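You operate a simulated robot arm through the tools that you are given. There is no shell and no other tool. Be economical: measure what you need, move in short steps, check, and stop when the job is done.

You are at the controls of a simulated two-armed robot. One attempt, no reset.

Task
Put the dies back into the holes that bear their numbers.
Fine: lift the keeper first and lower it after; the die with no hole stays on the caddy.

It is judged by the outcome, as a careful person would: the job done as asked, and still so three seconds after it is handed in. It fails if anything else is knocked over, pushed out of place, dropped, spilled or broken.

Robot
Two 7-joint arms with fingered hands on one trunk, on a carriage that runs on a rail from [-310, 888] to [310, -887] (x, y) and turns from -188 to 145 degrees about z. Base frame: it is fixed where the carriage stands at the start and does not move with it; the origin is on the floor, on the carriage's upright axis, x ahead of it, y to its left, z up. Units: mm, degrees, N and s.
The left shoulder is at the start at [70, 188, 1198], the right one opposite. With the tool pointing down near the work surface each hand reaches from about 100 to 820 mm from the robot's upright axis, wherever it stands, measured 20 degrees to its own side. Places, roughly: collar keeper [800, -100, 900]; seat of rack hole 2 [600, -100, 900]; seat of rack hole 5 [700, -100, 900]. Payload 4 kg a hand.
The tool frame of a hand sits at the grasp point between the pads (the TCP): z along the fingers, y along the line on which they close. The tips reach 26 mm beyond it. The gripper opens to 132 mm. The gripper's body begins 73 mm behind the TCP. The gripper is a hand of 4 fingers: y runs from the thumb to the fingers, the wrist lies at [0, 0, -224] in the tool frame, and closing takes about 1.5 s.
Orientation is that of the tool frame in the base frame, as [roll, pitch, yaw] about the fixed x, y, z axes, in that order (R = Rz(yaw) Ry(pitch) Rx(roll)). With the fingers straight down and closing along the base's y, the tool's x points along the base's -x, its y along +y and its z along -z.

Tools
- The arms move only by the tool arm_command. It takes "left_plan", "right_plan" or both (then of equal length, played together; a hand with none holds still); each is a list of rows, each an object (a shift or turn left out is 0, a gripper value left out holds the last) with "linear": the shift along the tool's x, y, z in cm, a list of three; "angular": the turn, a rotation vector about the tool's x, y, z in degrees, a list of three. In form: [{"linear": [dx, dy, dz], "angular": [ax, ay, az]}, ...]. A call has 1 to 20 rows; each row shifts and turns the commanded pose from where the row before left it, along the tool's axes as they then stand. "left_hand" and "right_hand" are, for a hand that has rows, the gripper command, from -1 (shut) to 1 (fully open), values between in proportion, set as the call begins (left out, the last holds). Each row takes 0.2 s and may step no farther than 50 mm and 8.6 degrees from the row before; otherwise, or with a gripper value out of range, the whole call is refused. Where a pose cannot be reached the arm comes as near as it can. A force on the tool above 40 N (or 10 N above the force at the start of the call, whichever is more), or a blocked arm, ends the call early, and 0.2 s more pass. Each finger travels about 72 mm/s and halts on what it meets, pressing with about 29 N; the grip force reading is that of the motor and also rises with nothing between the fingers. The clock runs only during rows and for 0.2 s after the last one: add rows that do not move to give the fingers time. The reply holds the time, the measured pose of the TCP, the force on the tool along the base axes, the opening and the grip force, in the units named above and with some noise, with the torque about the TCP (base axes, N m) and any sound that the robot's microphone picked up.
- Cameras (640 x 400 px; columns grow to the right, rows downward): "scene" is now at [124.6, -47.3, 1424.6]; the picture's right is [-0.53, -0.85, 0.00], its down [-0.48, 0.30, -0.82] and it looks along [0.70, -0.44, -0.57] (base axes); focal length 252 px, centre (320, 200). "left" rides on the left gripper at [-73, 6, -94] in its tool frame; the picture's right is [-0.08, -1.00, 0.00], its down [0.78, -0.06, -0.62] and it looks along [0.62, -0.05, 0.79] (tool axes); focal length 230 px, centre (320, 200). "right" rides on the right gripper at [73, 6, -94] in its tool frame; the picture's right is [-0.08, 1.00, 0.00], its down [-0.78, -0.06, -0.62] and it looks along [-0.61, -0.05, 0.79] (tool axes); focal length 230 px, centre (320, 200). There is no depth. A picture from a camera that has moved, and an enlarged one, comes with that camera's place and axes in the base frame and with its lens.
- grab_frame(camera): a new picture of that camera. No time passes.
- slide_trunk(by): slides the trunk up (or, below 0, down) by that many mm; the arms and the scene camera ride with it, the base frame stays. It gives what a move gives, with no picture.
- base_move(legs): drives the robot by 1 to 6 legs, each [ahead, left, turn to the left] in mm, mm and degrees, along the robot's own axes; the way and the turn of a leg run together, so that a leg with both is an arc; at most 1500 mm and 180 degrees a leg. The arms and the cameras ride along, it lands a little off, and it stops where it bumps. It keeps to its track: a leg is cut to what the track allows. It gives what a move gives.
- finger_targets(finger1, finger2, finger3, thumb_bend, hand): sets how far each is bent, from 0 (flat) to 1 (curled in); at 0.3 the hand is open as for a grip, at 0.7 the pads meet at the TCP. One left out holds its place. A second passes; each finger stops where it meets its share of the squeeze, and holds until it gets a number again. A gripper value or a shape takes the hand back. It gives what a move gives, with no picture; readings hold the bend of each and the force on the fingers (four entries, about 0 where the hand has none), thumb and palm.
- grasp_type(shape, hand): the hand has 4 fingers and takes this shape, open, in about a second: jaw (thumb against the fingers, like two jaws); tri (thumb and two fingers); tip (a fingertip pinch); poke (one finger out to press); point (the index stretched); flat (the hand flat); cup (the hand cupped); fist (a fist). The gripper value then closes the fingers along that shape, each until it touches; the sizes above hold for jaw. It gives what a move gives, with no picture.
- turn_head(pan, tilt): turns the head with the scene camera to pan (to the left, within 86 degrees either way) and tilt (down, from -29 to 69), counted from straight ahead of the robot. It gives what a move gives.
- enlarge(camera, box): a new picture of the part [left, top, right, bottom] of that camera's present view, enlarged. No time passes.
- hand_in(): hands the job in; it is judged then, once.

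Work in short steps. Places have to be worked out from the pictures, the camera data and where the tool is seen: move nearer, look again, correct. Check each grasp and each placing, and mend what went wrong. You have 120 turns and 92 pictures in all, those below and enlarged ones among them. Open the grippers and draw the arms clear of the work before you hand the job in, unless the task says otherwise; then end with one line.

The tools are called as a command line: name --argument value ..., lists and objects as JSON in quotes. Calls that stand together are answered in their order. arm_command: Moves the arms, as the interface text tells. Its arguments: {"type":"object","properties":{"left_plan":{"type":"array"},"left_hand":{"type":"number"},"right_plan":{"type":"array"},"right_hand":{"type":"number"}},"required":[]} The other tools are called the same way: slide_trunk (by) slides the trunk up or down; grasp_type (shape, hand) gives the hand a shape; finger_targets (finger1, finger2, finger3, thumb_bend, hand) moves the fingers one by one; base_move (legs) drives the base; turn_head (pan, tilt) turns the head that bears the scene camera; grab_frame (camera) takes a picture; enlarge (camera, box) takes an enlarged picture of a part of a camera's view; hand_in () hands the job in.

At the start:

```text
clock: 0.0
left_tcp_pos: [555.1, -20.1, 1105.1]
left_tcp_rot: [180.0, 0.1, 180.0]
left_wrist_force: [-0.8, 0.5, 0.3]
left_wrist_torque: [0.01, 0.01, 0.02]
left_opening: 131.9
left_grasp_force: 0.0
left_shape: jaw
left_bend: [0.3, 0.3, 0.3, 0.3]
left_finger forces: [0.0, 0.0, 0.1, 0.0, 0.0, 0.0]
right_tcp_pos: [415.9, -480.6, 1104.8]
right_tcp_rot: [-180.0, 0.0, -180.0]
right_wrist_force: [-0.5, 0.0, 0.0]
right_wrist_torque: [-0.04, 0.02, 0.01]
right_opening: 131.8
right_grasp_force: 0.1
right_shape: jaw
right_bend: [0.3, 0.3, 0.3, 0.3]
right_finger forces: [0.0, 0.1, 0.1, 0.0, 0.0, 0.1]
trunk travel left (down, up): [-675.0, 265.0]
robot x, y, heading: [-0.7, -0.3, -0.0]
head pan, tilt: [-32.2, 34.4]
```

scene: 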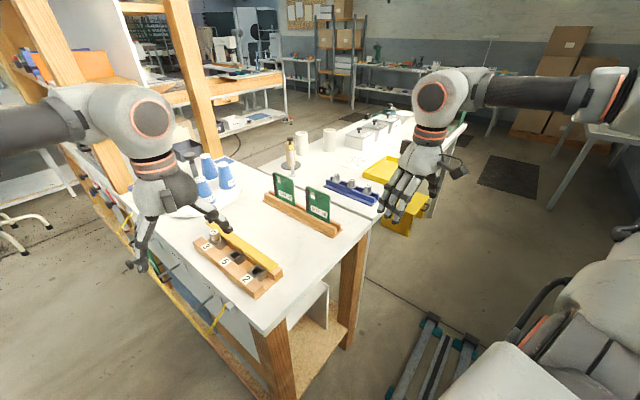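
right: 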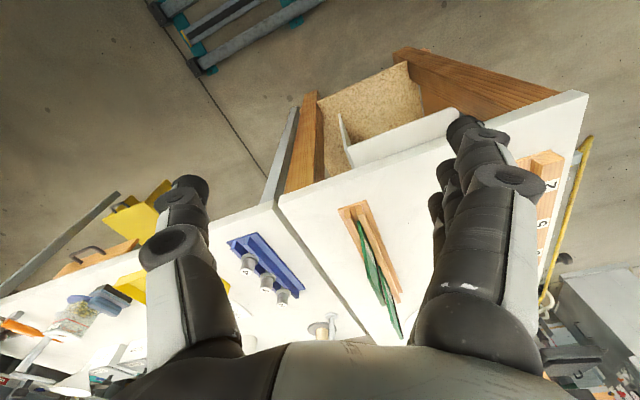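
left: 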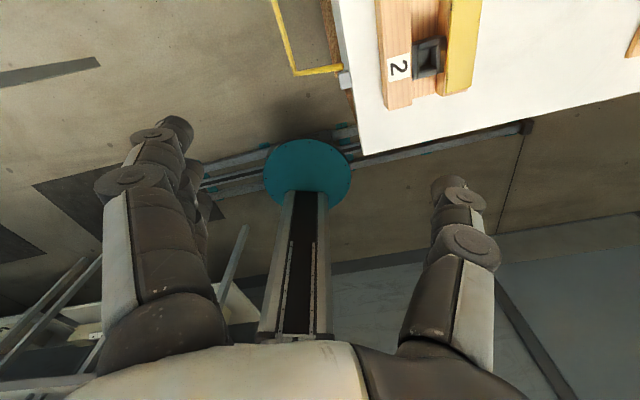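

The rack with 3, 5, 2 and a yellow keeper is in view, along with a blue caddy holding dies. I enlarge both to look closer.

enlarge --camera "scene" --box '[180, 210, 300, 310]'

enlarge --camera "scene" --box '[310, 160, 400, 216]'

enlarge --camera "right" --box '[200, 210, 340, 310]'

```text
4.00 times, centred on (240, 260) of scene
camera zoom: at [124.6, -47.3, 1424.6], right [-0.53, -0.85, 0.0], down [-0.48, 0.3, -0.82], along [0.7, -0.44, -0.57], focal length 1009 px, centre (640, -40)
```

zoom: 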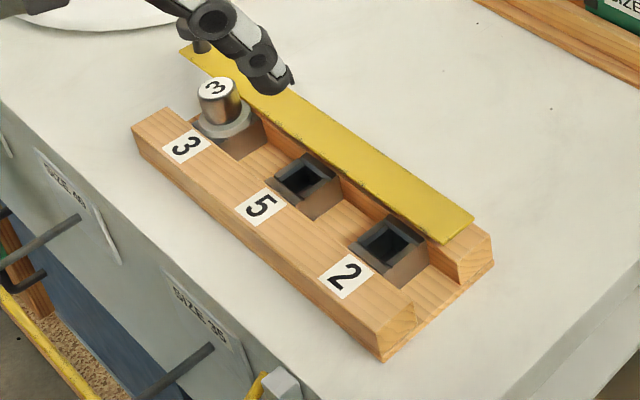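

```text
7.11 times, centred on (355, 188) of scene
camera zoom: at [124.6, -47.3, 1424.6], right [-0.53, -0.85, 0.0], down [-0.48, 0.3, -0.82], along [0.7, -0.44, -0.57], focal length 1794 px, centre (71, 285)
```

zoom: 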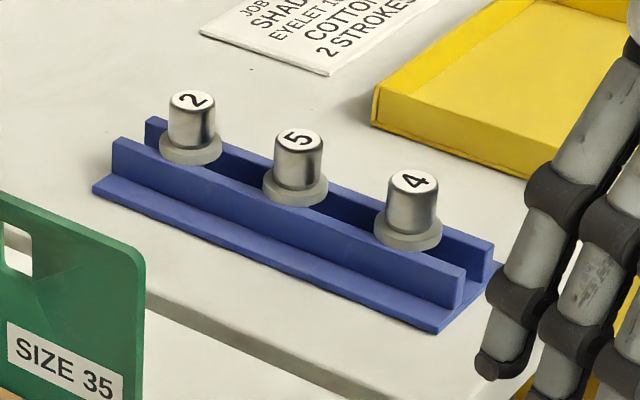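

```text
4.00 times, centred on (270, 260) of right
camera zoom: at [342.5, -475.9, 1198.6], right [0.08, 1.0, 0.0], down [0.78, -0.06, 0.62], along [0.61, -0.05, -0.79], focal length 920 px, centre (520, -40)
```

zoom: 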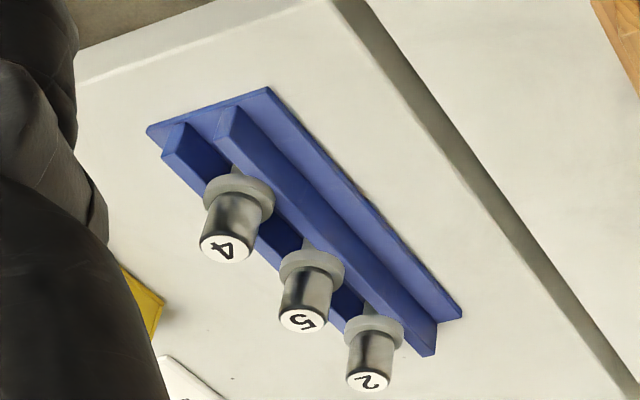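

Triangulating puts the caddy dies at about (748..891, -617..-665), tops at z≈907, so they are too far from here. The rack and caddy run along a direction about 19° left of x, square to the rail. I'll drive along the rail and then turn to face that direction.

base_move --legs '[[148, -425, 0], [0, 0, 19.2]]'

turn_head --pan 0 --tilt 45

grab_frame --camera "scene"

grab_frame --camera "right"

grab_frame --camera "left"

```text
clock: 3.8
left_tcp_pos: [678.1, -259.0, 1104.6]
left_tcp_rot: [180.0, -0.1, -160.8]
left_wrist_force: [0.0, -0.2, -0.5]
left_wrist_torque: [-0.04, -0.02, 0.02]
left_opening: 131.7
left_grasp_force: 0.1
left_shape: jaw
left_bend: [0.3, 0.3, 0.3, 0.3]
left_finger forces: [0.1, 0.0, 0.0, 0.0, 0.0, 0.0]
right_tcp_pos: [698.7, -740.6, 1104.6]
right_tcp_rot: [180.0, 0.0, -160.9]
right_wrist_force: [-0.5, -0.6, 0.0]
right_wrist_torque: [-0.02, 0.01, 0.03]
right_opening: 131.8
right_grasp_force: 0.1
right_shape: jaw
right_bend: [0.3, 0.3, 0.3, 0.3]
right_finger forces: [0.0, 0.0, 0.0, 0.0, 0.0, 0.1]
trunk travel left (down, up): [-675.0, 265.0]
robot x, y, heading: [148.6, -421.5, 19.2]
head pan, tilt: [-32.2, 34.4]
```

```text
clock: 4.7
left_tcp_pos: [677.4, -259.7, 1105.0]
left_tcp_rot: [-179.9, 0.0, -160.8]
left_wrist_force: [-0.5, 1.0, 0.5]
left_wrist_torque: [0.0, -0.02, -0.03]
left_opening: 131.8
left_grasp_force: 0.0
left_shape: jaw
left_bend: [0.3, 0.3, 0.3, 0.3]
left_finger forces: [0.0, 0.0, 0.0, 0.0, 0.0, 0.0]
right_tcp_pos: [699.0, -741.0, 1104.6]
right_tcp_rot: [180.0, 0.0, -160.7]
right_wrist_force: [0.2, -0.5, 0.4]
right_wrist_torque: [-0.02, 0.03, -0.03]
right_opening: 131.7
right_grasp_force: 0.0
right_shape: jaw
right_bend: [0.3, 0.3, 0.3, 0.3]
right_finger forces: [0.1, 0.1, 0.0, 0.0, 0.0, 0.2]
trunk travel left (down, up): [-675.0, 265.0]
robot x, y, heading: [146.9, -422.9, 19.0]
head pan, tilt: [0.0, 45.0]
```

```text
85 pictures are left
camera scene: at [271.5, -380.5, 1409.0], right [0.33, -0.94, 0.0], down [-0.67, -0.23, -0.71], along [0.67, 0.23, -0.71], focal length 252 px, centre (320, 200)
```

scene: 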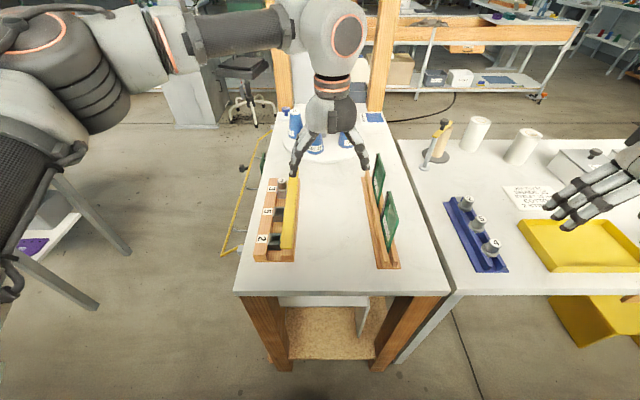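

```text
84 pictures are left
camera right: at [627.6, -759.9, 1198.6], right [-0.26, 0.97, 0.0], down [0.76, 0.2, 0.62], along [0.6, 0.16, -0.79], focal length 230 px, centre (320, 200)
```

right: 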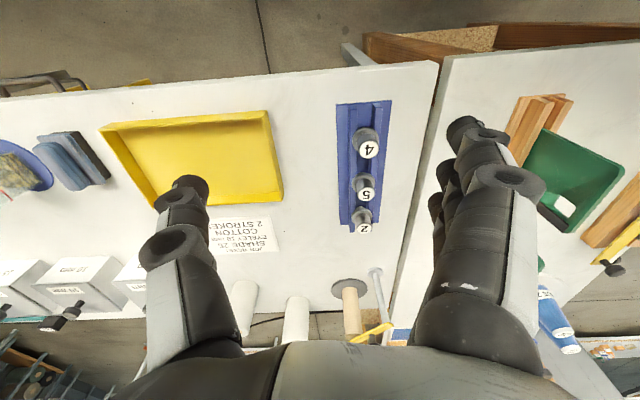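

```text
83 pictures are left
camera left: at [745.9, -229.4, 1199.3], right [0.4, -0.92, 0.0], down [-0.72, -0.32, 0.62], along [-0.57, -0.25, -0.79], focal length 230 px, centre (320, 200)
```

left: 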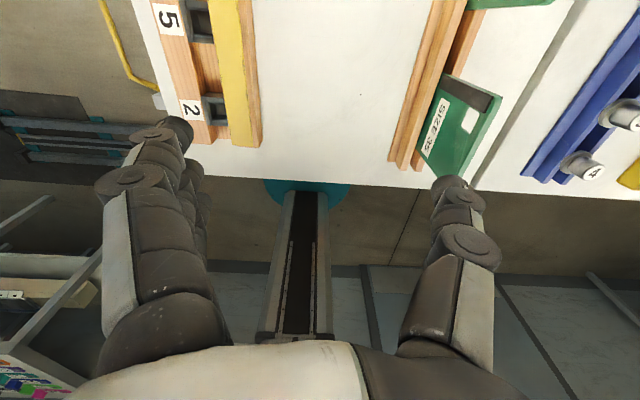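

I have a clear top view of the rack and caddy. I enlarge the rack from the scene camera to see how the keeper is built.

enlarge --camera "scene" --box '[230, 160, 340, 270]'

enlarge --camera "left" --box '[130, 0, 290, 160]'

enlarge --camera "right" --box '[320, 80, 440, 240]'

```text
3.64 times, centred on (285, 215) of scene
camera zoom: at [271.5, -380.5, 1409.0], right [0.33, -0.94, 0.0], down [-0.67, -0.23, -0.71], along [0.67, 0.23, -0.71], focal length 918 px, centre (447, 146)
```

zoom: 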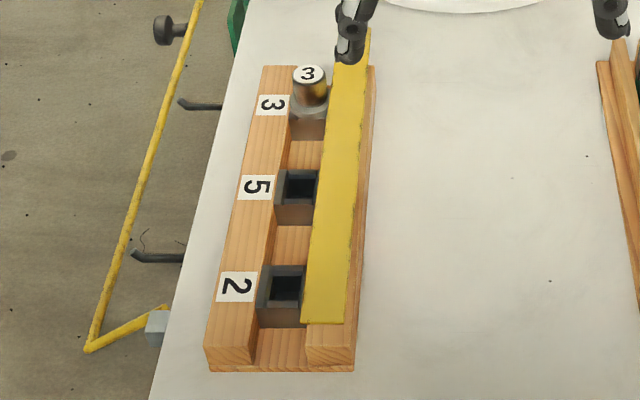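

```text
2.50 times, centred on (210, 80) of left
camera zoom: at [745.9, -229.4, 1199.3], right [0.4, -0.92, 0.0], down [-0.72, -0.32, 0.62], along [-0.57, -0.25, -0.79], focal length 575 px, centre (595, 500)
```

zoom: 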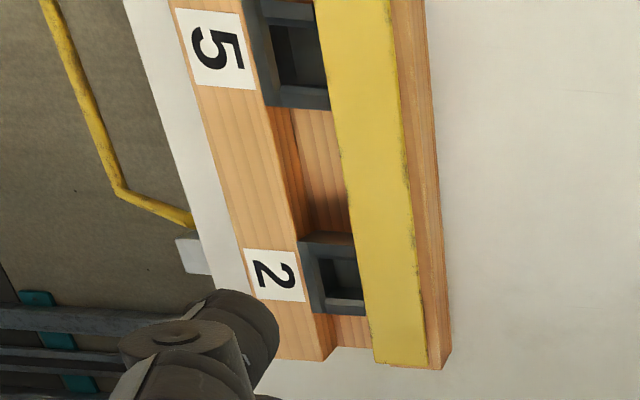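

```text
2.50 times, centred on (380, 160) of right
camera zoom: at [627.6, -759.9, 1198.6], right [-0.26, 0.97, 0.0], down [0.76, 0.2, 0.62], along [0.6, 0.16, -0.79], focal length 575 px, centre (170, 300)
```

zoom: 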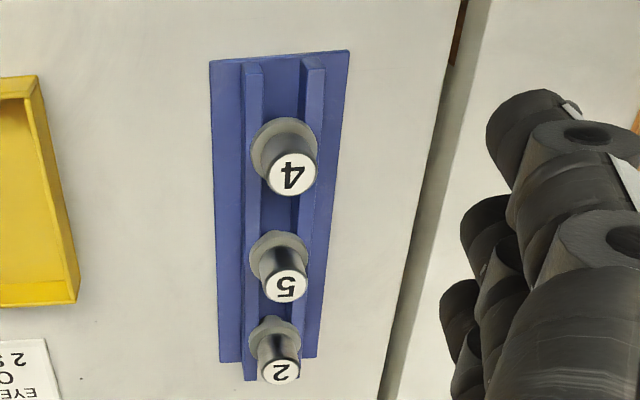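

The left hand hides the far end of the keeper. I shift it left (+v) by 15 cm and look again.

arm_command --left_plan '[{"linear": [0, 5, 0]}, {"linear": [0, 5, 0]}, {"linear": [0, 5, -3]}, {}]'

enlarge --camera "scene" --box '[230, 120, 340, 270]'

grab_frame --camera "left"

```text
refused: row 3 steps farther than a row can; nothing moved
```

```text
2.67 times, centred on (285, 195) of scene
camera zoom: at [271.5, -380.5, 1409.0], right [0.33, -0.94, 0.0], down [-0.67, -0.23, -0.71], along [0.67, 0.23, -0.71], focal length 673 px, centre (413, 213)
```

zoom: 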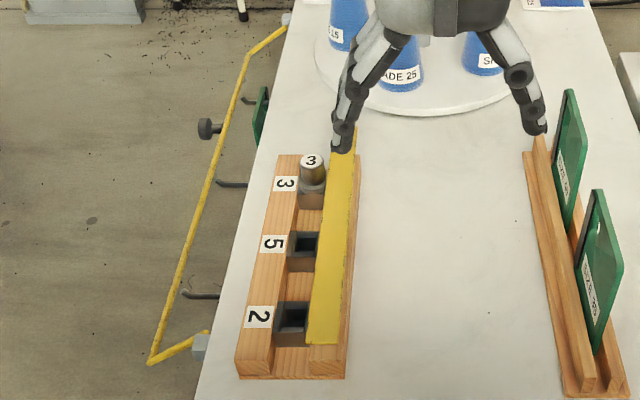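

```text
78 pictures are left
camera left: at [745.9, -229.4, 1199.3], right [0.4, -0.92, 0.0], down [-0.72, -0.32, 0.62], along [-0.57, -0.25, -0.79], focal length 230 px, centre (320, 200)
```

left: 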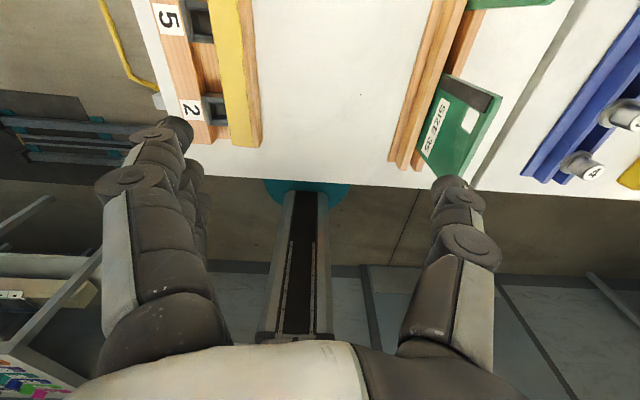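

One row stepped too far, so I retry with 5 cm steps, this time shifting right (-v) to stay clear of the shelf posts.

arm_command --left_plan '[{"linear": [0, -4.9, 0]}, {"linear": [0, -4.9, 0]}, {"linear": [0, -4, 0]}, {}]'

enlarge --camera "scene" --box '[240, 140, 330, 270]'

grab_frame --camera "left"

```text
clock: 5.7
left_tcp_pos: [723.6, -390.8, 1100.4]
left_tcp_rot: [-179.8, 0.0, -160.8]
left_wrist_force: [-0.1, 0.1, 0.9]
left_wrist_torque: [-0.03, 0.03, 0.03]
left_opening: 132.0
left_grasp_force: 0.0
left_shape: jaw
left_bend: [0.3, 0.3, 0.3, 0.3]
left_finger forces: [0.1, 0.1, 0.0, 0.0, 0.0, 0.0]
right_tcp_pos: [699.4, -739.6, 1105.8]
right_tcp_rot: [180.0, 0.0, -160.9]
right_wrist_force: [0.4, 0.5, 0.7]
right_wrist_torque: [0.0, -0.02, -0.01]
right_opening: 131.9
right_grasp_force: 0.1
right_shape: jaw
right_bend: [0.3, 0.3, 0.3, 0.3]
right_finger forces: [0.0, 0.1, 0.0, 0.0, 0.0, 0.0]
trunk travel left (down, up): [-675.0, 265.0]
robot x, y, heading: [148.7, -421.2, 19.4]
head pan, tilt: [0.0, 45.0]
```

```text
3.08 times, centred on (285, 205) of scene
camera zoom: at [271.5, -379.3, 1408.9], right [0.33, -0.94, 0.0], down [-0.67, -0.23, -0.71], along [0.67, 0.23, -0.71], focal length 776 px, centre (428, 185)
```

zoom: 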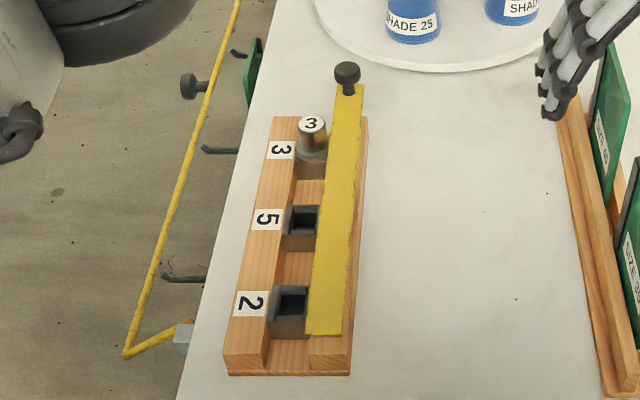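

```text
76 pictures are left
camera left: at [791.2, -359.0, 1195.2], right [0.4, -0.92, 0.0], down [-0.72, -0.32, 0.62], along [-0.56, -0.25, -0.79], focal length 230 px, centre (320, 200)
```

left: 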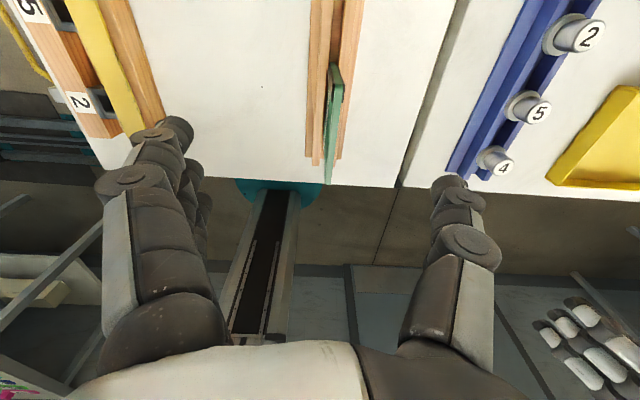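

The keeper is a yellow bar with a knob at its far end (u≈807, v≈-362). To find its hinge, I move the left-hand camera over the rack for a close look.

arm_command --left_plan '[{"linear": [-2.6, 4.2, 0]}, {"linear": [-2.6, 4.2, 0]}, {"linear": [-2.6, 4.2, 0]}, {"linear": [-2.6, 4.2, 0]}, {"linear": [0, 2, 3.5]}, {"linear": [0, 0, 3.5]}, {}]'

grab_frame --camera "left"

```text
clock: 7.3
left_tcp_pos: [759.6, -179.6, 1035.3]
left_tcp_rot: [180.0, 0.0, -160.8]
left_wrist_force: [-0.6, -0.5, 0.1]
left_wrist_torque: [-0.01, 0.01, 0.01]
left_opening: 132.0
left_grasp_force: 0.0
left_shape: jaw
left_bend: [0.3, 0.3, 0.3, 0.3]
left_finger forces: [0.0, 0.1, 0.0, 0.1, 0.1, 0.0]
right_tcp_pos: [698.0, -741.3, 1106.2]
right_tcp_rot: [-180.0, 0.0, -160.8]
right_wrist_force: [0.3, -0.5, 0.0]
right_wrist_torque: [0.0, 0.0, 0.03]
right_opening: 131.9
right_grasp_force: 0.0
right_shape: jaw
right_bend: [0.3, 0.3, 0.3, 0.3]
right_finger forces: [0.0, 0.1, 0.1, 0.0, 0.0, 0.0]
trunk travel left (down, up): [-675.0, 265.0]
robot x, y, heading: [148.5, -424.1, 19.1]
head pan, tilt: [0.0, 45.0]
```

```text
75 pictures are left
camera left: at [827.0, -148.8, 1130.2], right [0.4, -0.92, 0.0], down [-0.72, -0.32, 0.62], along [-0.56, -0.25, -0.79], focal length 230 px, centre (320, 200)
```

left: 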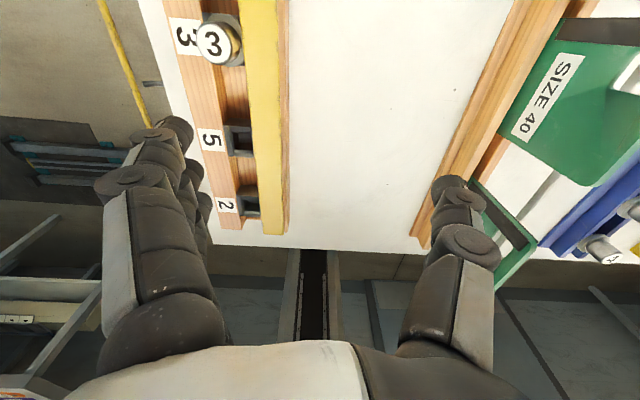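

I enlarge the keeper region from this angle.

enlarge --camera "left" --box '[190, 130, 310, 250]'

enlarge --camera "left" --box '[170, 0, 300, 100]'

```text
3.33 times, centred on (250, 190) of left
camera zoom: at [827.0, -148.8, 1130.2], right [0.4, -0.92, 0.0], down [-0.72, -0.32, 0.62], along [-0.56, -0.25, -0.79], focal length 767 px, centre (553, 233)
```

zoom: 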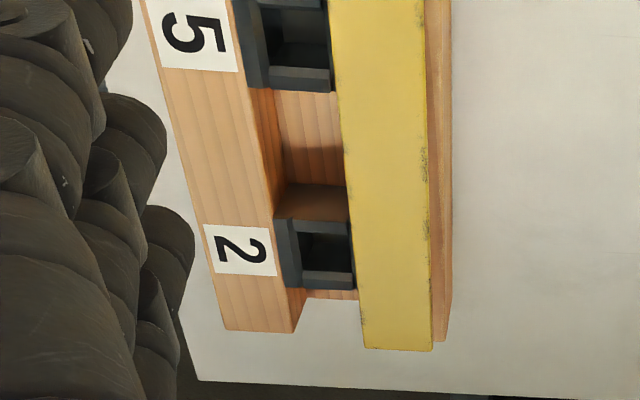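

```text
4.00 times, centred on (235, 50) of left
camera zoom: at [827.0, -148.8, 1130.2], right [0.4, -0.92, 0.0], down [-0.72, -0.32, 0.62], along [-0.56, -0.25, -0.79], focal length 920 px, centre (660, 800)
```

zoom: 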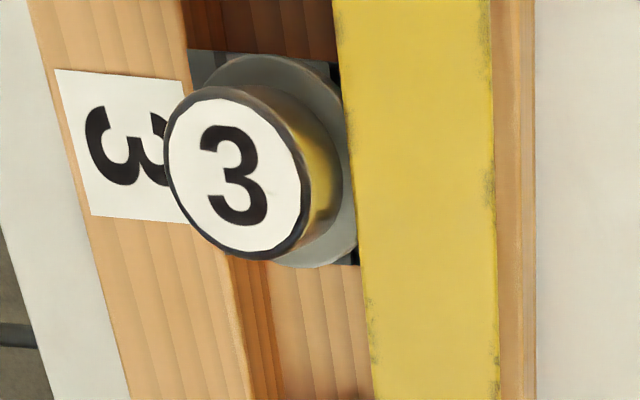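

The bar overlaps the collars, and the knob is probably on a lifting end. I bring the left hand above the knob (u≈795, v≈-362) and look again.

arm_command --left_plan '[{"linear": [-4.5, 1.9, 0]}, {"linear": [-4.5, 1.9, 0]}, {"linear": [-4.5, 1.9, 0]}, {}]'

grab_frame --camera "left"

enlarge --camera "scene" --box '[240, 90, 360, 210]'

```text
clock: 8.3
left_tcp_pos: [829.2, -102.2, 1033.5]
left_tcp_rot: [179.9, -0.1, -160.8]
left_wrist_force: [0.7, -0.4, -0.2]
left_wrist_torque: [-0.01, 0.02, 0.03]
left_opening: 131.7
left_grasp_force: 0.1
left_shape: jaw
left_bend: [0.3, 0.3, 0.3, 0.3]
left_finger forces: [0.0, 0.0, 0.0, 0.1, 0.1, 0.1]
left hand out of reach, approached as far as the arm can: row 3
right_tcp_pos: [699.1, -740.5, 1105.6]
right_tcp_rot: [179.9, 0.0, -160.7]
right_wrist_force: [0.2, -0.5, -0.1]
right_wrist_torque: [0.0, 0.02, 0.02]
right_opening: 131.6
right_grasp_force: 0.1
right_shape: jaw
right_bend: [0.3, 0.3, 0.3, 0.3]
right_finger forces: [0.0, 0.0, 0.0, 0.0, 0.1, 0.1]
trunk travel left (down, up): [-675.0, 265.0]
robot x, y, heading: [148.6, -423.9, 19.1]
head pan, tilt: [0.0, 45.0]
```

```text
72 pictures are left
camera left: at [896.6, -72.0, 1128.1], right [0.4, -0.92, 0.0], down [-0.72, -0.32, 0.62], along [-0.57, -0.25, -0.79], focal length 230 px, centre (320, 200)
```

left: 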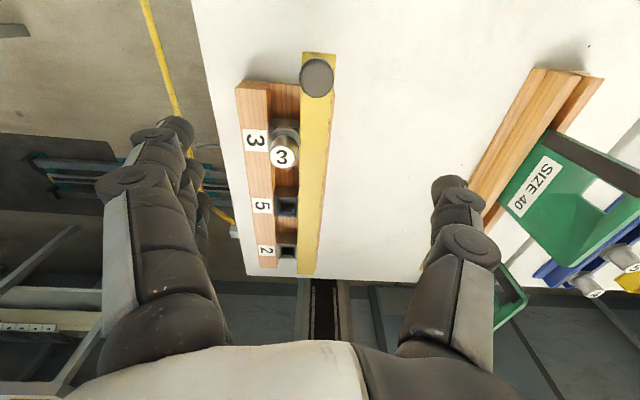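

```text
3.33 times, centred on (300, 150) of scene
camera zoom: at [271.9, -379.9, 1408.9], right [0.33, -0.94, 0.0], down [-0.67, -0.23, -0.71], along [0.67, 0.23, -0.71], focal length 841 px, centre (387, 367)
```

zoom: 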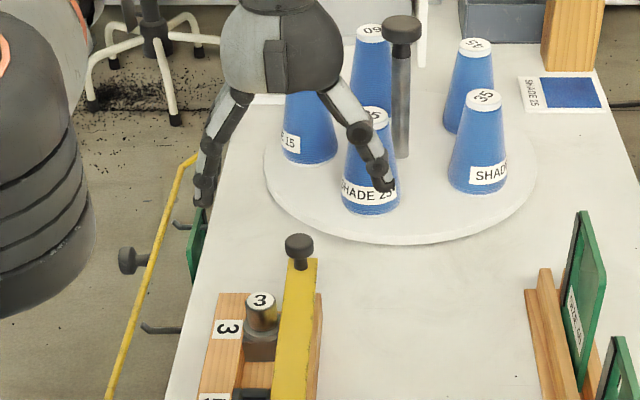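

The knob top sits at about u=786, v=-363, z=923, which is beyond straight-down reach (~750). I shift the base 50 mm right, then tilt the fingers forward about 25° to gain reach.

base_move --legs '[[0, -50, 0]]'

arm_command --left_plan '[{"linear": [1, 3, 0], "angular": [0, -8.5, 0]}, {"linear": [0, 3, 0], "angular": [0, -8.5, 0]}, {"angular": [0, -8, 0]}, {}]'

```text
clock: 9.3
left_tcp_pos: [842.9, -146.0, 1033.1]
left_tcp_rot: [-179.9, 0.0, -160.8]
left_wrist_force: [-0.9, -0.4, 0.0]
left_wrist_torque: [-0.05, 0.02, 0.03]
left_opening: 131.8
left_grasp_force: 0.0
left_shape: jaw
left_bend: [0.3, 0.3, 0.3, 0.3]
left_finger forces: [0.0, 0.1, 0.0, 0.0, 0.0, 0.0]
right_tcp_pos: [713.8, -782.5, 1106.6]
right_tcp_rot: [-179.8, 0.0, -160.7]
right_wrist_force: [0.3, 0.1, 0.3]
right_wrist_torque: [0.01, -0.05, -0.05]
right_opening: 132.0
right_grasp_force: 0.0
right_shape: jaw
right_bend: [0.3, 0.3, 0.3, 0.3]
right_finger forces: [0.0, 0.1, 0.0, 0.1, 0.0, 0.1]
trunk travel left (down, up): [-675.0, 265.0]
robot x, y, heading: [166.0, -471.7, 19.3]
head pan, tilt: [0.0, 45.0]
```

```text
clock: 10.3
left_tcp_pos: [814.9, -91.2, 1035.1]
left_tcp_rot: [-179.9, 25.1, -160.6]
left_wrist_force: [-0.1, 1.0, -0.2]
left_wrist_torque: [-0.01, -0.01, -0.01]
left_opening: 132.1
left_grasp_force: 0.1
left_shape: jaw
left_bend: [0.3, 0.3, 0.3, 0.3]
left_finger forces: [0.0, 0.1, 0.0, 0.1, 0.0, 0.0]
right_tcp_pos: [714.8, -785.8, 1106.6]
right_tcp_rot: [180.0, 0.1, -160.7]
right_wrist_force: [-0.1, 0.5, 1.1]
right_wrist_torque: [-0.02, 0.02, 0.03]
right_opening: 131.6
right_grasp_force: 0.1
right_shape: jaw
right_bend: [0.3, 0.3, 0.3, 0.3]
right_finger forces: [0.1, 0.1, 0.1, 0.0, 0.1, 0.0]
trunk travel left (down, up): [-675.0, 265.0]
robot x, y, heading: [163.1, -467.9, 19.3]
head pan, tilt: [0.0, 45.0]
```

The hand is tilted 25° and the knob lies nearly along the tool axis, about 119 mm ahead. I advance 75 mm and look.

arm_command --left_plan '[{"linear": [0.2, -0.9, 3.8]}, {"linear": [0.2, 0, 3.7]}, {}]'

grab_frame --camera "left"

enlarge --camera "scene" --box '[220, 90, 340, 210]'

```text
clock: 11.1
left_tcp_pos: [846.3, -92.4, 965.2]
left_tcp_rot: [180.0, 25.0, -160.8]
left_wrist_force: [-0.2, 0.5, 0.5]
left_wrist_torque: [0.01, -0.02, 0.01]
left_opening: 132.0
left_grasp_force: 0.1
left_shape: jaw
left_bend: [0.3, 0.3, 0.3, 0.3]
left_finger forces: [0.0, 0.0, 0.1, 0.0, 0.1, 0.0]
right_tcp_pos: [715.9, -787.7, 1105.8]
right_tcp_rot: [180.0, 0.0, -160.6]
right_wrist_force: [0.1, -0.7, -0.2]
right_wrist_torque: [0.02, -0.01, 0.01]
right_opening: 131.9
right_grasp_force: 0.0
right_shape: jaw
right_bend: [0.3, 0.3, 0.3, 0.3]
right_finger forces: [0.0, 0.0, 0.1, 0.0, 0.0, 0.0]
trunk travel left (down, up): [-675.0, 265.0]
robot x, y, heading: [166.0, -470.1, 19.4]
head pan, tilt: [0.0, 45.0]
```

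```text
70 pictures are left
camera left: at [869.4, -77.6, 1082.2], right [0.4, -0.92, 0.03], down [-0.9, -0.38, 0.23], along [-0.2, -0.12, -0.97], focal length 230 px, centre (320, 200)
```

left: 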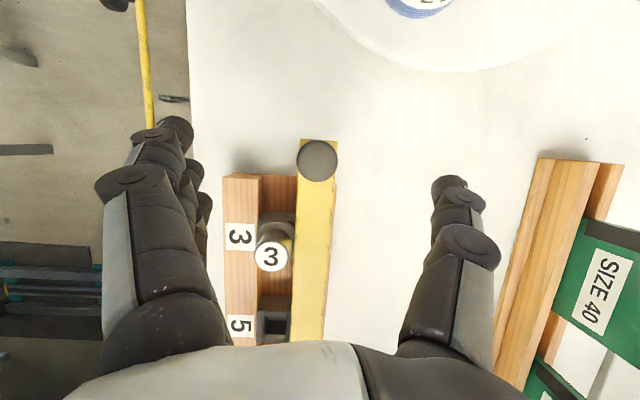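

```text
3.33 times, centred on (280, 150) of scene
camera zoom: at [287.0, -427.1, 1409.1], right [0.33, -0.94, 0.0], down [-0.67, -0.23, -0.71], along [0.67, 0.23, -0.71], focal length 841 px, centre (453, 367)
```

zoom: 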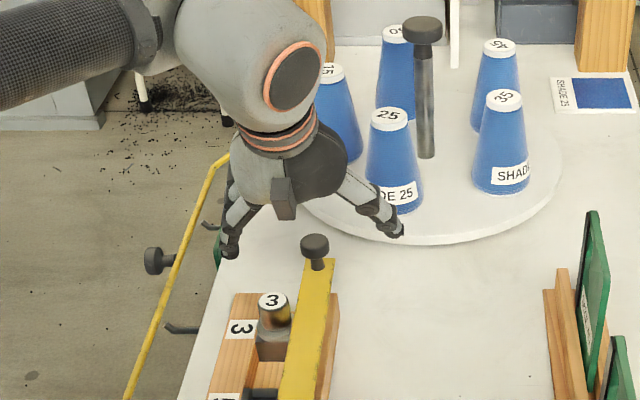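

The knob is in line with the grasp axis (at u=786, v=-363). I advance the last 43 mm and close on it.

arm_command --left_plan '[{"linear": [0.1, 0.2, 2.2]}, {"linear": [0.1, 0, 2.1]}, {}]'

arm_command --left_hand -1 --left_plan '[{}, {}, {}, {}, {}, {}, {}, {}]'

grab_frame --camera "left"

```text
clock: 11.9
left_tcp_pos: [859.7, -84.6, 924.6]
left_tcp_rot: [-180.0, 25.0, -160.7]
left_wrist_force: [0.0, -0.4, 0.3]
left_wrist_torque: [0.01, -0.03, 0.01]
left_opening: 131.7
left_grasp_force: 0.1
left_shape: jaw
left_bend: [0.3, 0.3, 0.3, 0.3]
left_finger forces: [0.0, 0.1, 0.0, 0.0, 0.0, 0.0]
right_tcp_pos: [714.4, -786.1, 1106.8]
right_tcp_rot: [180.0, -0.1, -160.7]
right_wrist_force: [-0.9, 0.3, 0.5]
right_wrist_torque: [-0.05, 0.02, -0.02]
right_opening: 131.5
right_grasp_force: 0.1
right_shape: jaw
right_bend: [0.3, 0.3, 0.3, 0.3]
right_finger forces: [0.1, 0.0, 0.0, 0.0, 0.0, 0.1]
trunk travel left (down, up): [-675.0, 265.0]
robot x, y, heading: [167.5, -471.6, 19.2]
head pan, tilt: [0.0, 45.0]
```

```text
clock: 13.7
left_tcp_pos: [859.9, -86.2, 925.9]
left_tcp_rot: [-179.9, 25.0, -160.6]
left_wrist_force: [1.4, -1.9, -0.8]
left_wrist_torque: [0.5, 0.25, 0.01]
left_opening: 10.9
left_grasp_force: 29.0
left_shape: jaw
left_bend: [0.68, 0.71, 0.73, 0.71]
left_finger forces: [0.9, 14.4, 9.2, 0.0, 26.4, 0.0]
right_tcp_pos: [717.2, -787.4, 1105.2]
right_tcp_rot: [180.0, 0.0, -160.7]
right_wrist_force: [-0.5, -0.1, 0.0]
right_wrist_torque: [-0.01, 0.03, 0.01]
right_opening: 132.0
right_grasp_force: 0.2
right_shape: jaw
right_bend: [0.3, 0.3, 0.3, 0.3]
right_finger forces: [0.0, 0.0, 0.1, 0.0, 0.0, 0.0]
trunk travel left (down, up): [-675.0, 265.0]
robot x, y, heading: [164.6, -471.6, 19.2]
head pan, tilt: [0.0, 45.0]
```

```text
68 pictures are left
camera left: at [884.1, -71.5, 1041.1], right [0.4, -0.92, 0.03], down [-0.9, -0.38, 0.23], along [-0.2, -0.12, -0.97], focal length 230 px, centre (320, 200)
```

left: 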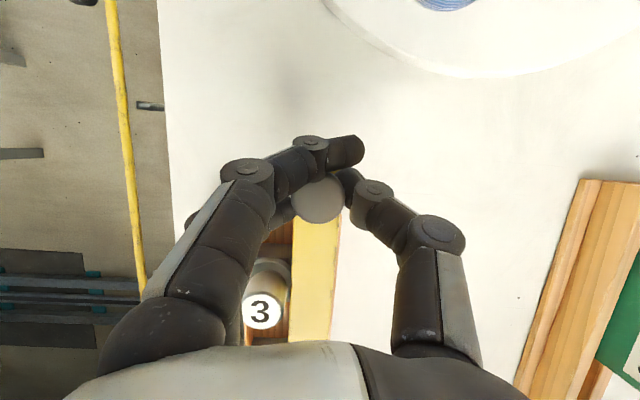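

The grip holds at 29 N on the stem under the knob (opening 10.9). I lift it gently by 15 mm and watch the forces.

arm_command --left_plan '[{"linear": [-0.2, 0, -0.45]}, {"linear": [-0.2, 0, -0.45]}, {"linear": [-0.2, 0, -0.45]}, {}]'

enlarge --camera "scene" --box '[220, 120, 330, 280]'

```text
clock: 14.4
left_tcp_pos: [860.1, -86.7, 926.3]
left_tcp_rot: [179.7, 24.1, -161.0]
left_wrist_force: [12.7, 1.0, -24.4]
left_wrist_torque: [0.16, 0.03, -0.16]
left_opening: 8.6
left_grasp_force: 29.1
left_shape: jaw
left_bend: [0.68, 0.71, 0.73, 0.7]
left_finger forces: [0.4, 12.9, 9.7, 0.0, 28.8, 0.0]
right_tcp_pos: [719.4, -785.8, 1103.9]
right_tcp_rot: [-180.0, -0.3, -160.8]
right_wrist_force: [0.1, 0.1, 0.1]
right_wrist_torque: [0.05, -0.01, 0.04]
right_opening: 132.1
right_grasp_force: 0.1
right_shape: jaw
right_bend: [0.3, 0.3, 0.3, 0.3]
right_finger forces: [0.0, 0.0, 0.0, 0.0, 0.1, 0.0]
trunk travel left (down, up): [-675.0, 265.0]
robot x, y, heading: [167.6, -468.8, 19.1]
head pan, tilt: [0.0, 45.0]
stopped in row 3 (left hand): the force on the tool passed its limit at 42 N (the readings are from after the stop); the commanded pose is now the measured one
```

```text
2.50 times, centred on (275, 200) of scene
camera zoom: at [293.0, -424.8, 1408.4], right [0.33, -0.94, 0.0], down [-0.67, -0.23, -0.7], along [0.66, 0.23, -0.71], focal length 631 px, centre (432, 200)
```

zoom: 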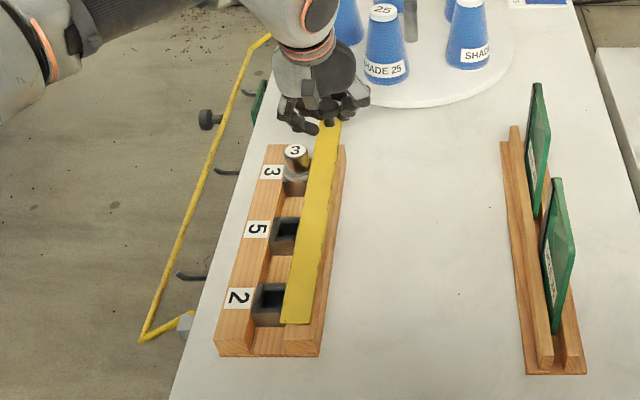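

The keeper didn't rise under 42 N, so it isn't a simple lever hinged at the near end, and it may be hinged along its length. I bring the right camera over to the near end for a low look before pulling harder.

arm_command --right_plan '[{"linear": [0, 4.9, 0]}, {"linear": [0, 4.9, 0]}, {"linear": [0, 4.9, 0]}, {"linear": [0, 4.9, 0]}, {"linear": [0, 4.9, 0]}, {"linear": [0, 4.9, 0]}, {"linear": [0, 4.9, 0]}, {"linear": [0, 4.9, 0]}, {"linear": [0, 4.9, 0]}, {"linear": [2, 4, 0], "angular": [0, -8.5, 0]}, {"linear": [0, 0, 3], "angular": [0, -8.5, 0]}, {"linear": [0, 0, 3], "angular": [0, -8.5, 0]}, {"linear": [2, 0, 3], "angular": [0, -8.5, 0]}, {}]'

grab_frame --camera "right"

```text
clock: 17.4
left_tcp_pos: [859.2, -87.0, 930.0]
left_tcp_rot: [179.8, 24.2, -160.9]
left_wrist_force: [5.9, -7.2, -31.9]
left_wrist_torque: [0.15, 0.23, -0.15]
left_opening: 8.0
left_grasp_force: 29.4
left_shape: jaw
left_bend: [0.68, 0.7, 0.73, 0.7]
left_finger forces: [0.0, 13.1, 8.6, 0.1, 29.6, 0.1]
right_tcp_pos: [691.0, -486.9, 1096.1]
right_tcp_rot: [-179.9, 32.7, -159.8]
right_wrist_force: [-0.3, 0.3, -0.2]
right_wrist_torque: [0.01, -0.01, -0.04]
right_opening: 131.6
right_grasp_force: 0.0
right_shape: jaw
right_bend: [0.3, 0.3, 0.3, 0.3]
right_finger forces: [0.0, 0.1, 0.0, 0.1, 0.0, 0.0]
right hand out of reach, approached as far as the arm can: row 8, 9, 10, 11, 12, 13
trunk travel left (down, up): [-675.0, 265.0]
robot x, y, heading: [166.4, -470.0, 19.4]
head pan, tilt: [0.0, 45.0]
```

```text
66 pictures are left
camera right: at [582.5, -519.9, 1135.7], right [-0.28, 0.96, 0.04], down [0.33, 0.05, 0.94], along [0.9, 0.28, -0.33], focal length 230 px, centre (320, 200)
```

right: 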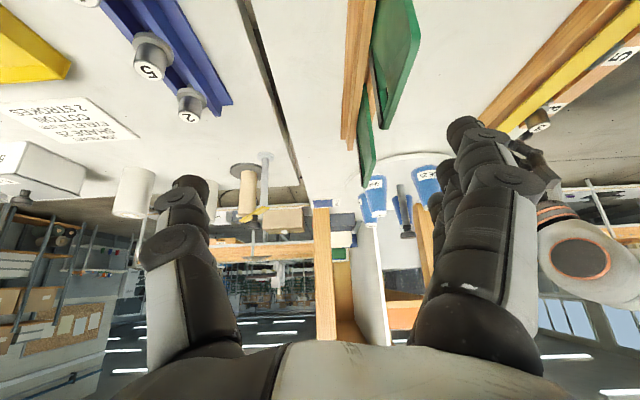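

The right arm was limited there, but the rack shows at upper right in its camera. I enlarge it to see the bar's side.

enlarge --camera "right" --box '[460, 0, 640, 150]'

enlarge --camera "scene" --box '[250, 150, 320, 270]'

```text
2.67 times, centred on (550, 75) of right
camera zoom: at [582.5, -519.9, 1135.7], right [-0.28, 0.96, 0.04], down [0.33, 0.05, 0.94], along [0.9, 0.28, -0.33], focal length 614 px, centre (-293, 533)
```

zoom: 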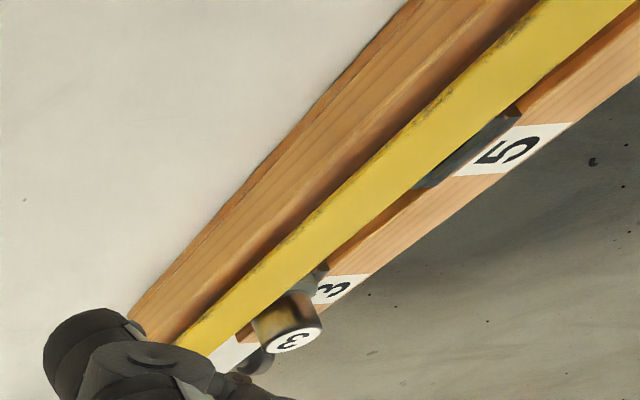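

```text
3.33 times, centred on (285, 210) of scene
camera zoom: at [293.1, -424.8, 1408.3], right [0.33, -0.94, 0.0], down [-0.67, -0.23, -0.7], along [0.66, 0.23, -0.71], focal length 841 px, centre (437, 167)
```

zoom: 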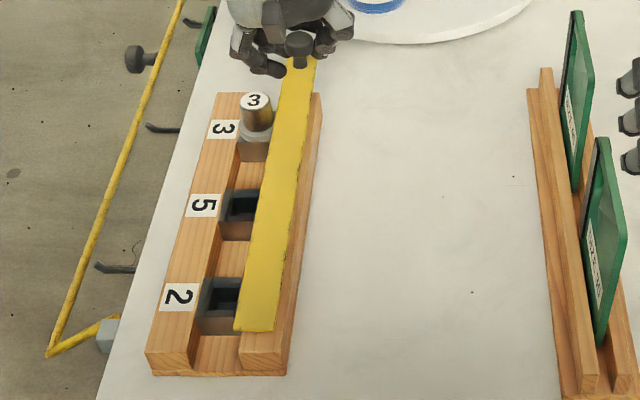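

The TCP drifted up 4 mm and the bar now casts a shadow on the wood, so it may be rising slowly against friction. I keep lifting in small steps.

arm_command --left_plan '[{"linear": [-0.08, 0, -0.18]}, {}, {"linear": [-0.08, 0, -0.18]}, {}, {"linear": [-0.08, 0, -0.18]}, {}, {}]'

enlarge --camera "right" --box '[460, 0, 640, 150]'

```text
clock: 18.5
left_tcp_pos: [859.6, -87.8, 928.8]
left_tcp_rot: [179.7, 23.9, -161.2]
left_wrist_force: [17.5, 0.3, -25.3]
left_wrist_torque: [0.15, -0.01, -0.12]
left_opening: 7.9
left_grasp_force: 28.9
left_shape: jaw
left_bend: [0.68, 0.7, 0.73, 0.7]
left_finger forces: [0.0, 14.2, 9.0, 0.0, 29.1, 0.0]
right_tcp_pos: [690.5, -486.6, 1096.1]
right_tcp_rot: [179.9, 32.7, -159.9]
right_wrist_force: [0.2, -0.1, 0.3]
right_wrist_torque: [-0.02, -0.02, 0.0]
right_opening: 131.8
right_grasp_force: 0.0
right_shape: jaw
right_bend: [0.3, 0.3, 0.3, 0.3]
right_finger forces: [0.0, 0.0, 0.2, 0.0, 0.0, 0.0]
trunk travel left (down, up): [-675.0, 265.0]
robot x, y, heading: [161.3, -470.4, 19.4]
head pan, tilt: [0.0, 45.0]
stopped in row 5 (left hand): the force on the tool passed its limit at 43 N (the readings are from after the stop); the commanded pose is now the measured one
```

```text
2.67 times, centred on (550, 75) of right
camera zoom: at [583.1, -519.8, 1135.9], right [-0.28, 0.96, 0.04], down [0.33, 0.05, 0.94], along [0.9, 0.28, -0.33], focal length 614 px, centre (-293, 533)
```

zoom: 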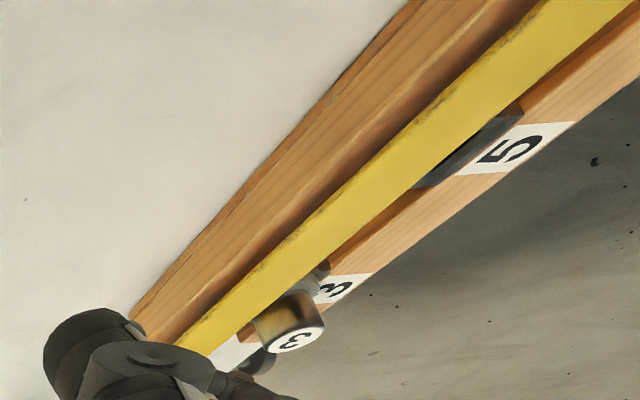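

It's still blocked vertically. Next I test a hinge along the bar's right edge by rolling the knob to the right (-v and up) about the bar's long axis, in small steps.

arm_command --left_plan '[{"linear": [-0.05, -0.15, -0.1], "angular": [-3.6, 0, 1.7]}, {}, {"linear": [-0.05, -0.15, -0.1], "angular": [-3.6, 0, 1.7]}, {}]'

```text
clock: 19.5
left_tcp_pos: [861.1, -90.1, 930.3]
left_tcp_rot: [171.1, 23.5, -164.9]
left_wrist_force: [12.3, -6.7, -35.5]
left_wrist_torque: [-0.05, 0.16, -0.04]
left_opening: 7.5
left_grasp_force: 29.7
left_shape: jaw
left_bend: [0.68, 0.69, 0.74, 0.7]
left_finger forces: [0.0, 15.6, 10.5, 0.1, 33.3, 0.0]
right_tcp_pos: [690.4, -485.8, 1096.4]
right_tcp_rot: [-179.9, 32.6, -160.1]
right_wrist_force: [0.5, -0.4, 0.4]
right_wrist_torque: [0.0, 0.01, 0.01]
right_opening: 132.2
right_grasp_force: 0.1
right_shape: jaw
right_bend: [0.3, 0.3, 0.3, 0.3]
right_finger forces: [0.0, 0.0, 0.0, 0.0, 0.0, 0.0]
trunk travel left (down, up): [-675.0, 265.0]
robot x, y, heading: [168.6, -467.9, 19.1]
head pan, tilt: [0.0, 45.0]
```

The 8° roll was accepted with almost no torque. I check whether the bar itself tilted.

enlarge --camera "scene" --box '[250, 150, 320, 270]'

enlarge --camera "right" --box '[460, 0, 640, 150]'

grab_frame --camera "left"

```text
3.33 times, centred on (285, 210) of scene
camera zoom: at [295.1, -424.4, 1408.0], right [0.33, -0.94, 0.0], down [-0.67, -0.23, -0.7], along [0.66, 0.23, -0.71], focal length 841 px, centre (437, 167)
```

zoom: 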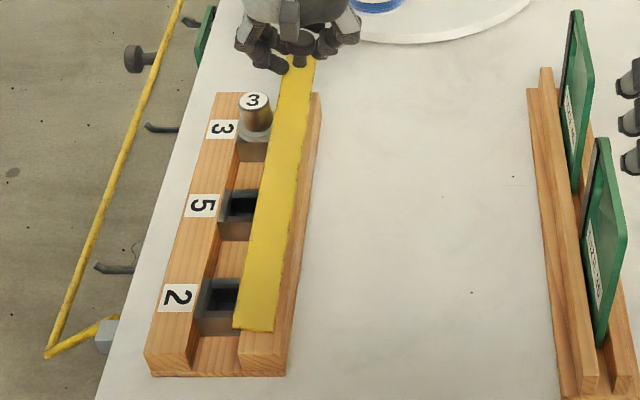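

```text
2.67 times, centred on (550, 75) of right
camera zoom: at [583.8, -519.5, 1135.0], right [-0.28, 0.96, 0.04], down [0.33, 0.06, 0.94], along [0.9, 0.28, -0.33], focal length 614 px, centre (-293, 533)
```

zoom: 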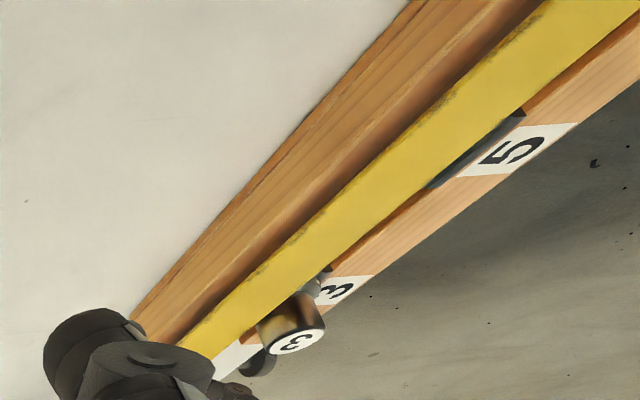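

```text
60 pictures are left
camera left: at [892.6, -89.9, 1047.0], right [0.39, -0.92, -0.11], down [-0.88, -0.4, 0.24], along [-0.26, 0.01, -0.97], focal length 230 px, centre (320, 200)
```

left: 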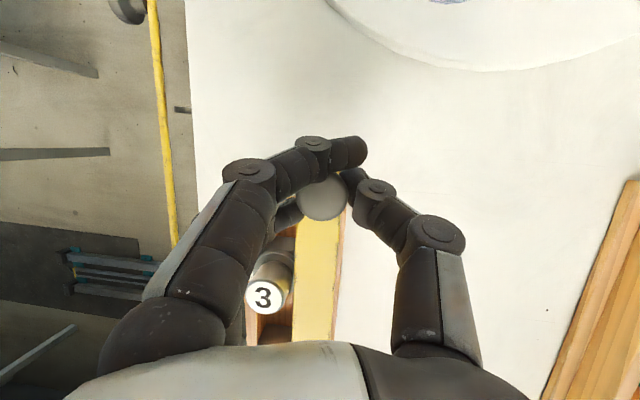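

The bar's near-end edge has tilted and more of its top now faces right, so it is hinged along its right edge. I continue on an arc about that edge (pivot estimate v≈-380, z≈888).

arm_command --left_plan '[{"linear": [-0.02, -0.6, -0.05], "angular": [-7.6, 0, 3.4]}, {"linear": [-0.1, -0.6, -0.22], "angular": [-7.6, 0, 3.4]}, {}]'

enlarge --camera "scene" --box '[250, 150, 320, 270]'

```text
clock: 20.3
left_tcp_pos: [864.8, -98.7, 933.5]
left_tcp_rot: [153.1, 21.6, -171.7]
left_wrist_force: [9.9, 3.9, -29.6]
left_wrist_torque: [-0.01, 0.2, -0.03]
left_opening: 7.7
left_grasp_force: 29.0
left_shape: jaw
left_bend: [0.68, 0.68, 0.74, 0.7]
left_finger forces: [0.1, 15.6, 10.7, 0.0, 29.2, 0.0]
right_tcp_pos: [691.2, -484.5, 1096.7]
right_tcp_rot: [-179.9, 32.7, -159.9]
right_wrist_force: [0.6, -0.2, 0.0]
right_wrist_torque: [-0.01, -0.01, 0.02]
right_opening: 131.9
right_grasp_force: 0.1
right_shape: jaw
right_bend: [0.3, 0.3, 0.3, 0.3]
right_finger forces: [0.0, 0.1, 0.0, 0.0, 0.0, 0.0]
trunk travel left (down, up): [-675.0, 265.0]
robot x, y, heading: [166.0, -472.6, 19.2]
head pan, tilt: [0.0, 45.0]
```

```text
3.33 times, centred on (285, 210) of scene
camera zoom: at [293.6, -423.2, 1408.2], right [0.33, -0.94, 0.0], down [-0.67, -0.23, -0.7], along [0.66, 0.23, -0.71], focal length 841 px, centre (437, 167)
```

zoom: 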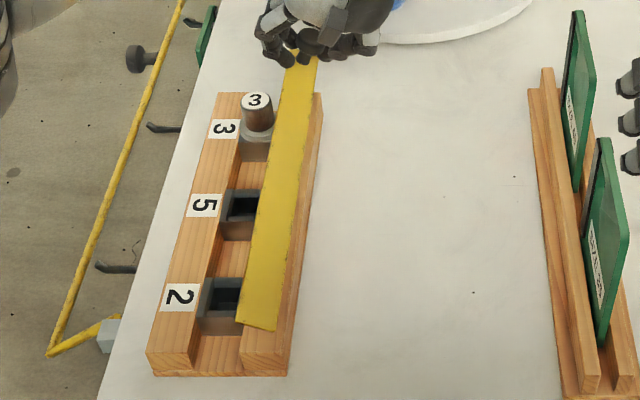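

The bar is clearly rolling up about its right edge. I continue the arc with three more steps.

arm_command --left_plan '[{"linear": [-0.02, -0.6, -0.05], "angular": [-7.6, 0, 3.4]}, {"linear": [-0.08, -0.6, -0.18], "angular": [-7.6, 0, 3.4]}, {"linear": [-0.08, -0.6, -0.18], "angular": [-7.6, 0, 3.4]}, {}]'

enlarge --camera "scene" --box '[250, 150, 320, 270]'

```text
clock: 21.3
left_tcp_pos: [870.3, -116.2, 928.5]
left_tcp_rot: [127.8, 15.3, -179.9]
left_wrist_force: [12.3, 17.2, -17.7]
left_wrist_torque: [0.09, 0.09, -0.02]
left_opening: 7.5
left_grasp_force: 29.2
left_shape: jaw
left_bend: [0.68, 0.67, 0.74, 0.7]
left_finger forces: [0.1, 15.3, 14.2, 0.0, 27.8, 0.0]
right_tcp_pos: [689.9, -483.4, 1096.2]
right_tcp_rot: [-179.9, 32.8, -159.9]
right_wrist_force: [0.3, -0.4, 0.2]
right_wrist_torque: [-0.01, -0.01, 0.0]
right_opening: 131.8
right_grasp_force: 0.0
right_shape: jaw
right_bend: [0.3, 0.3, 0.3, 0.3]
right_finger forces: [0.0, 0.0, 0.0, 0.0, 0.1, 0.1]
trunk travel left (down, up): [-675.0, 265.0]
robot x, y, heading: [167.4, -467.3, 19.1]
head pan, tilt: [0.0, 45.0]
```

```text
3.33 times, centred on (285, 210) of scene
camera zoom: at [291.3, -421.3, 1408.4], right [0.33, -0.94, 0.0], down [-0.67, -0.24, -0.7], along [0.67, 0.23, -0.71], focal length 841 px, centre (437, 167)
```

zoom: 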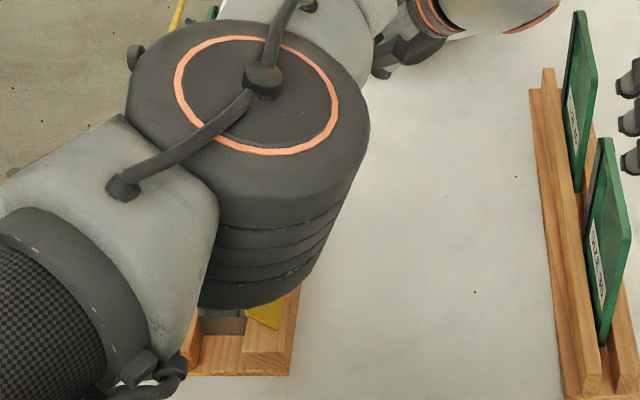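

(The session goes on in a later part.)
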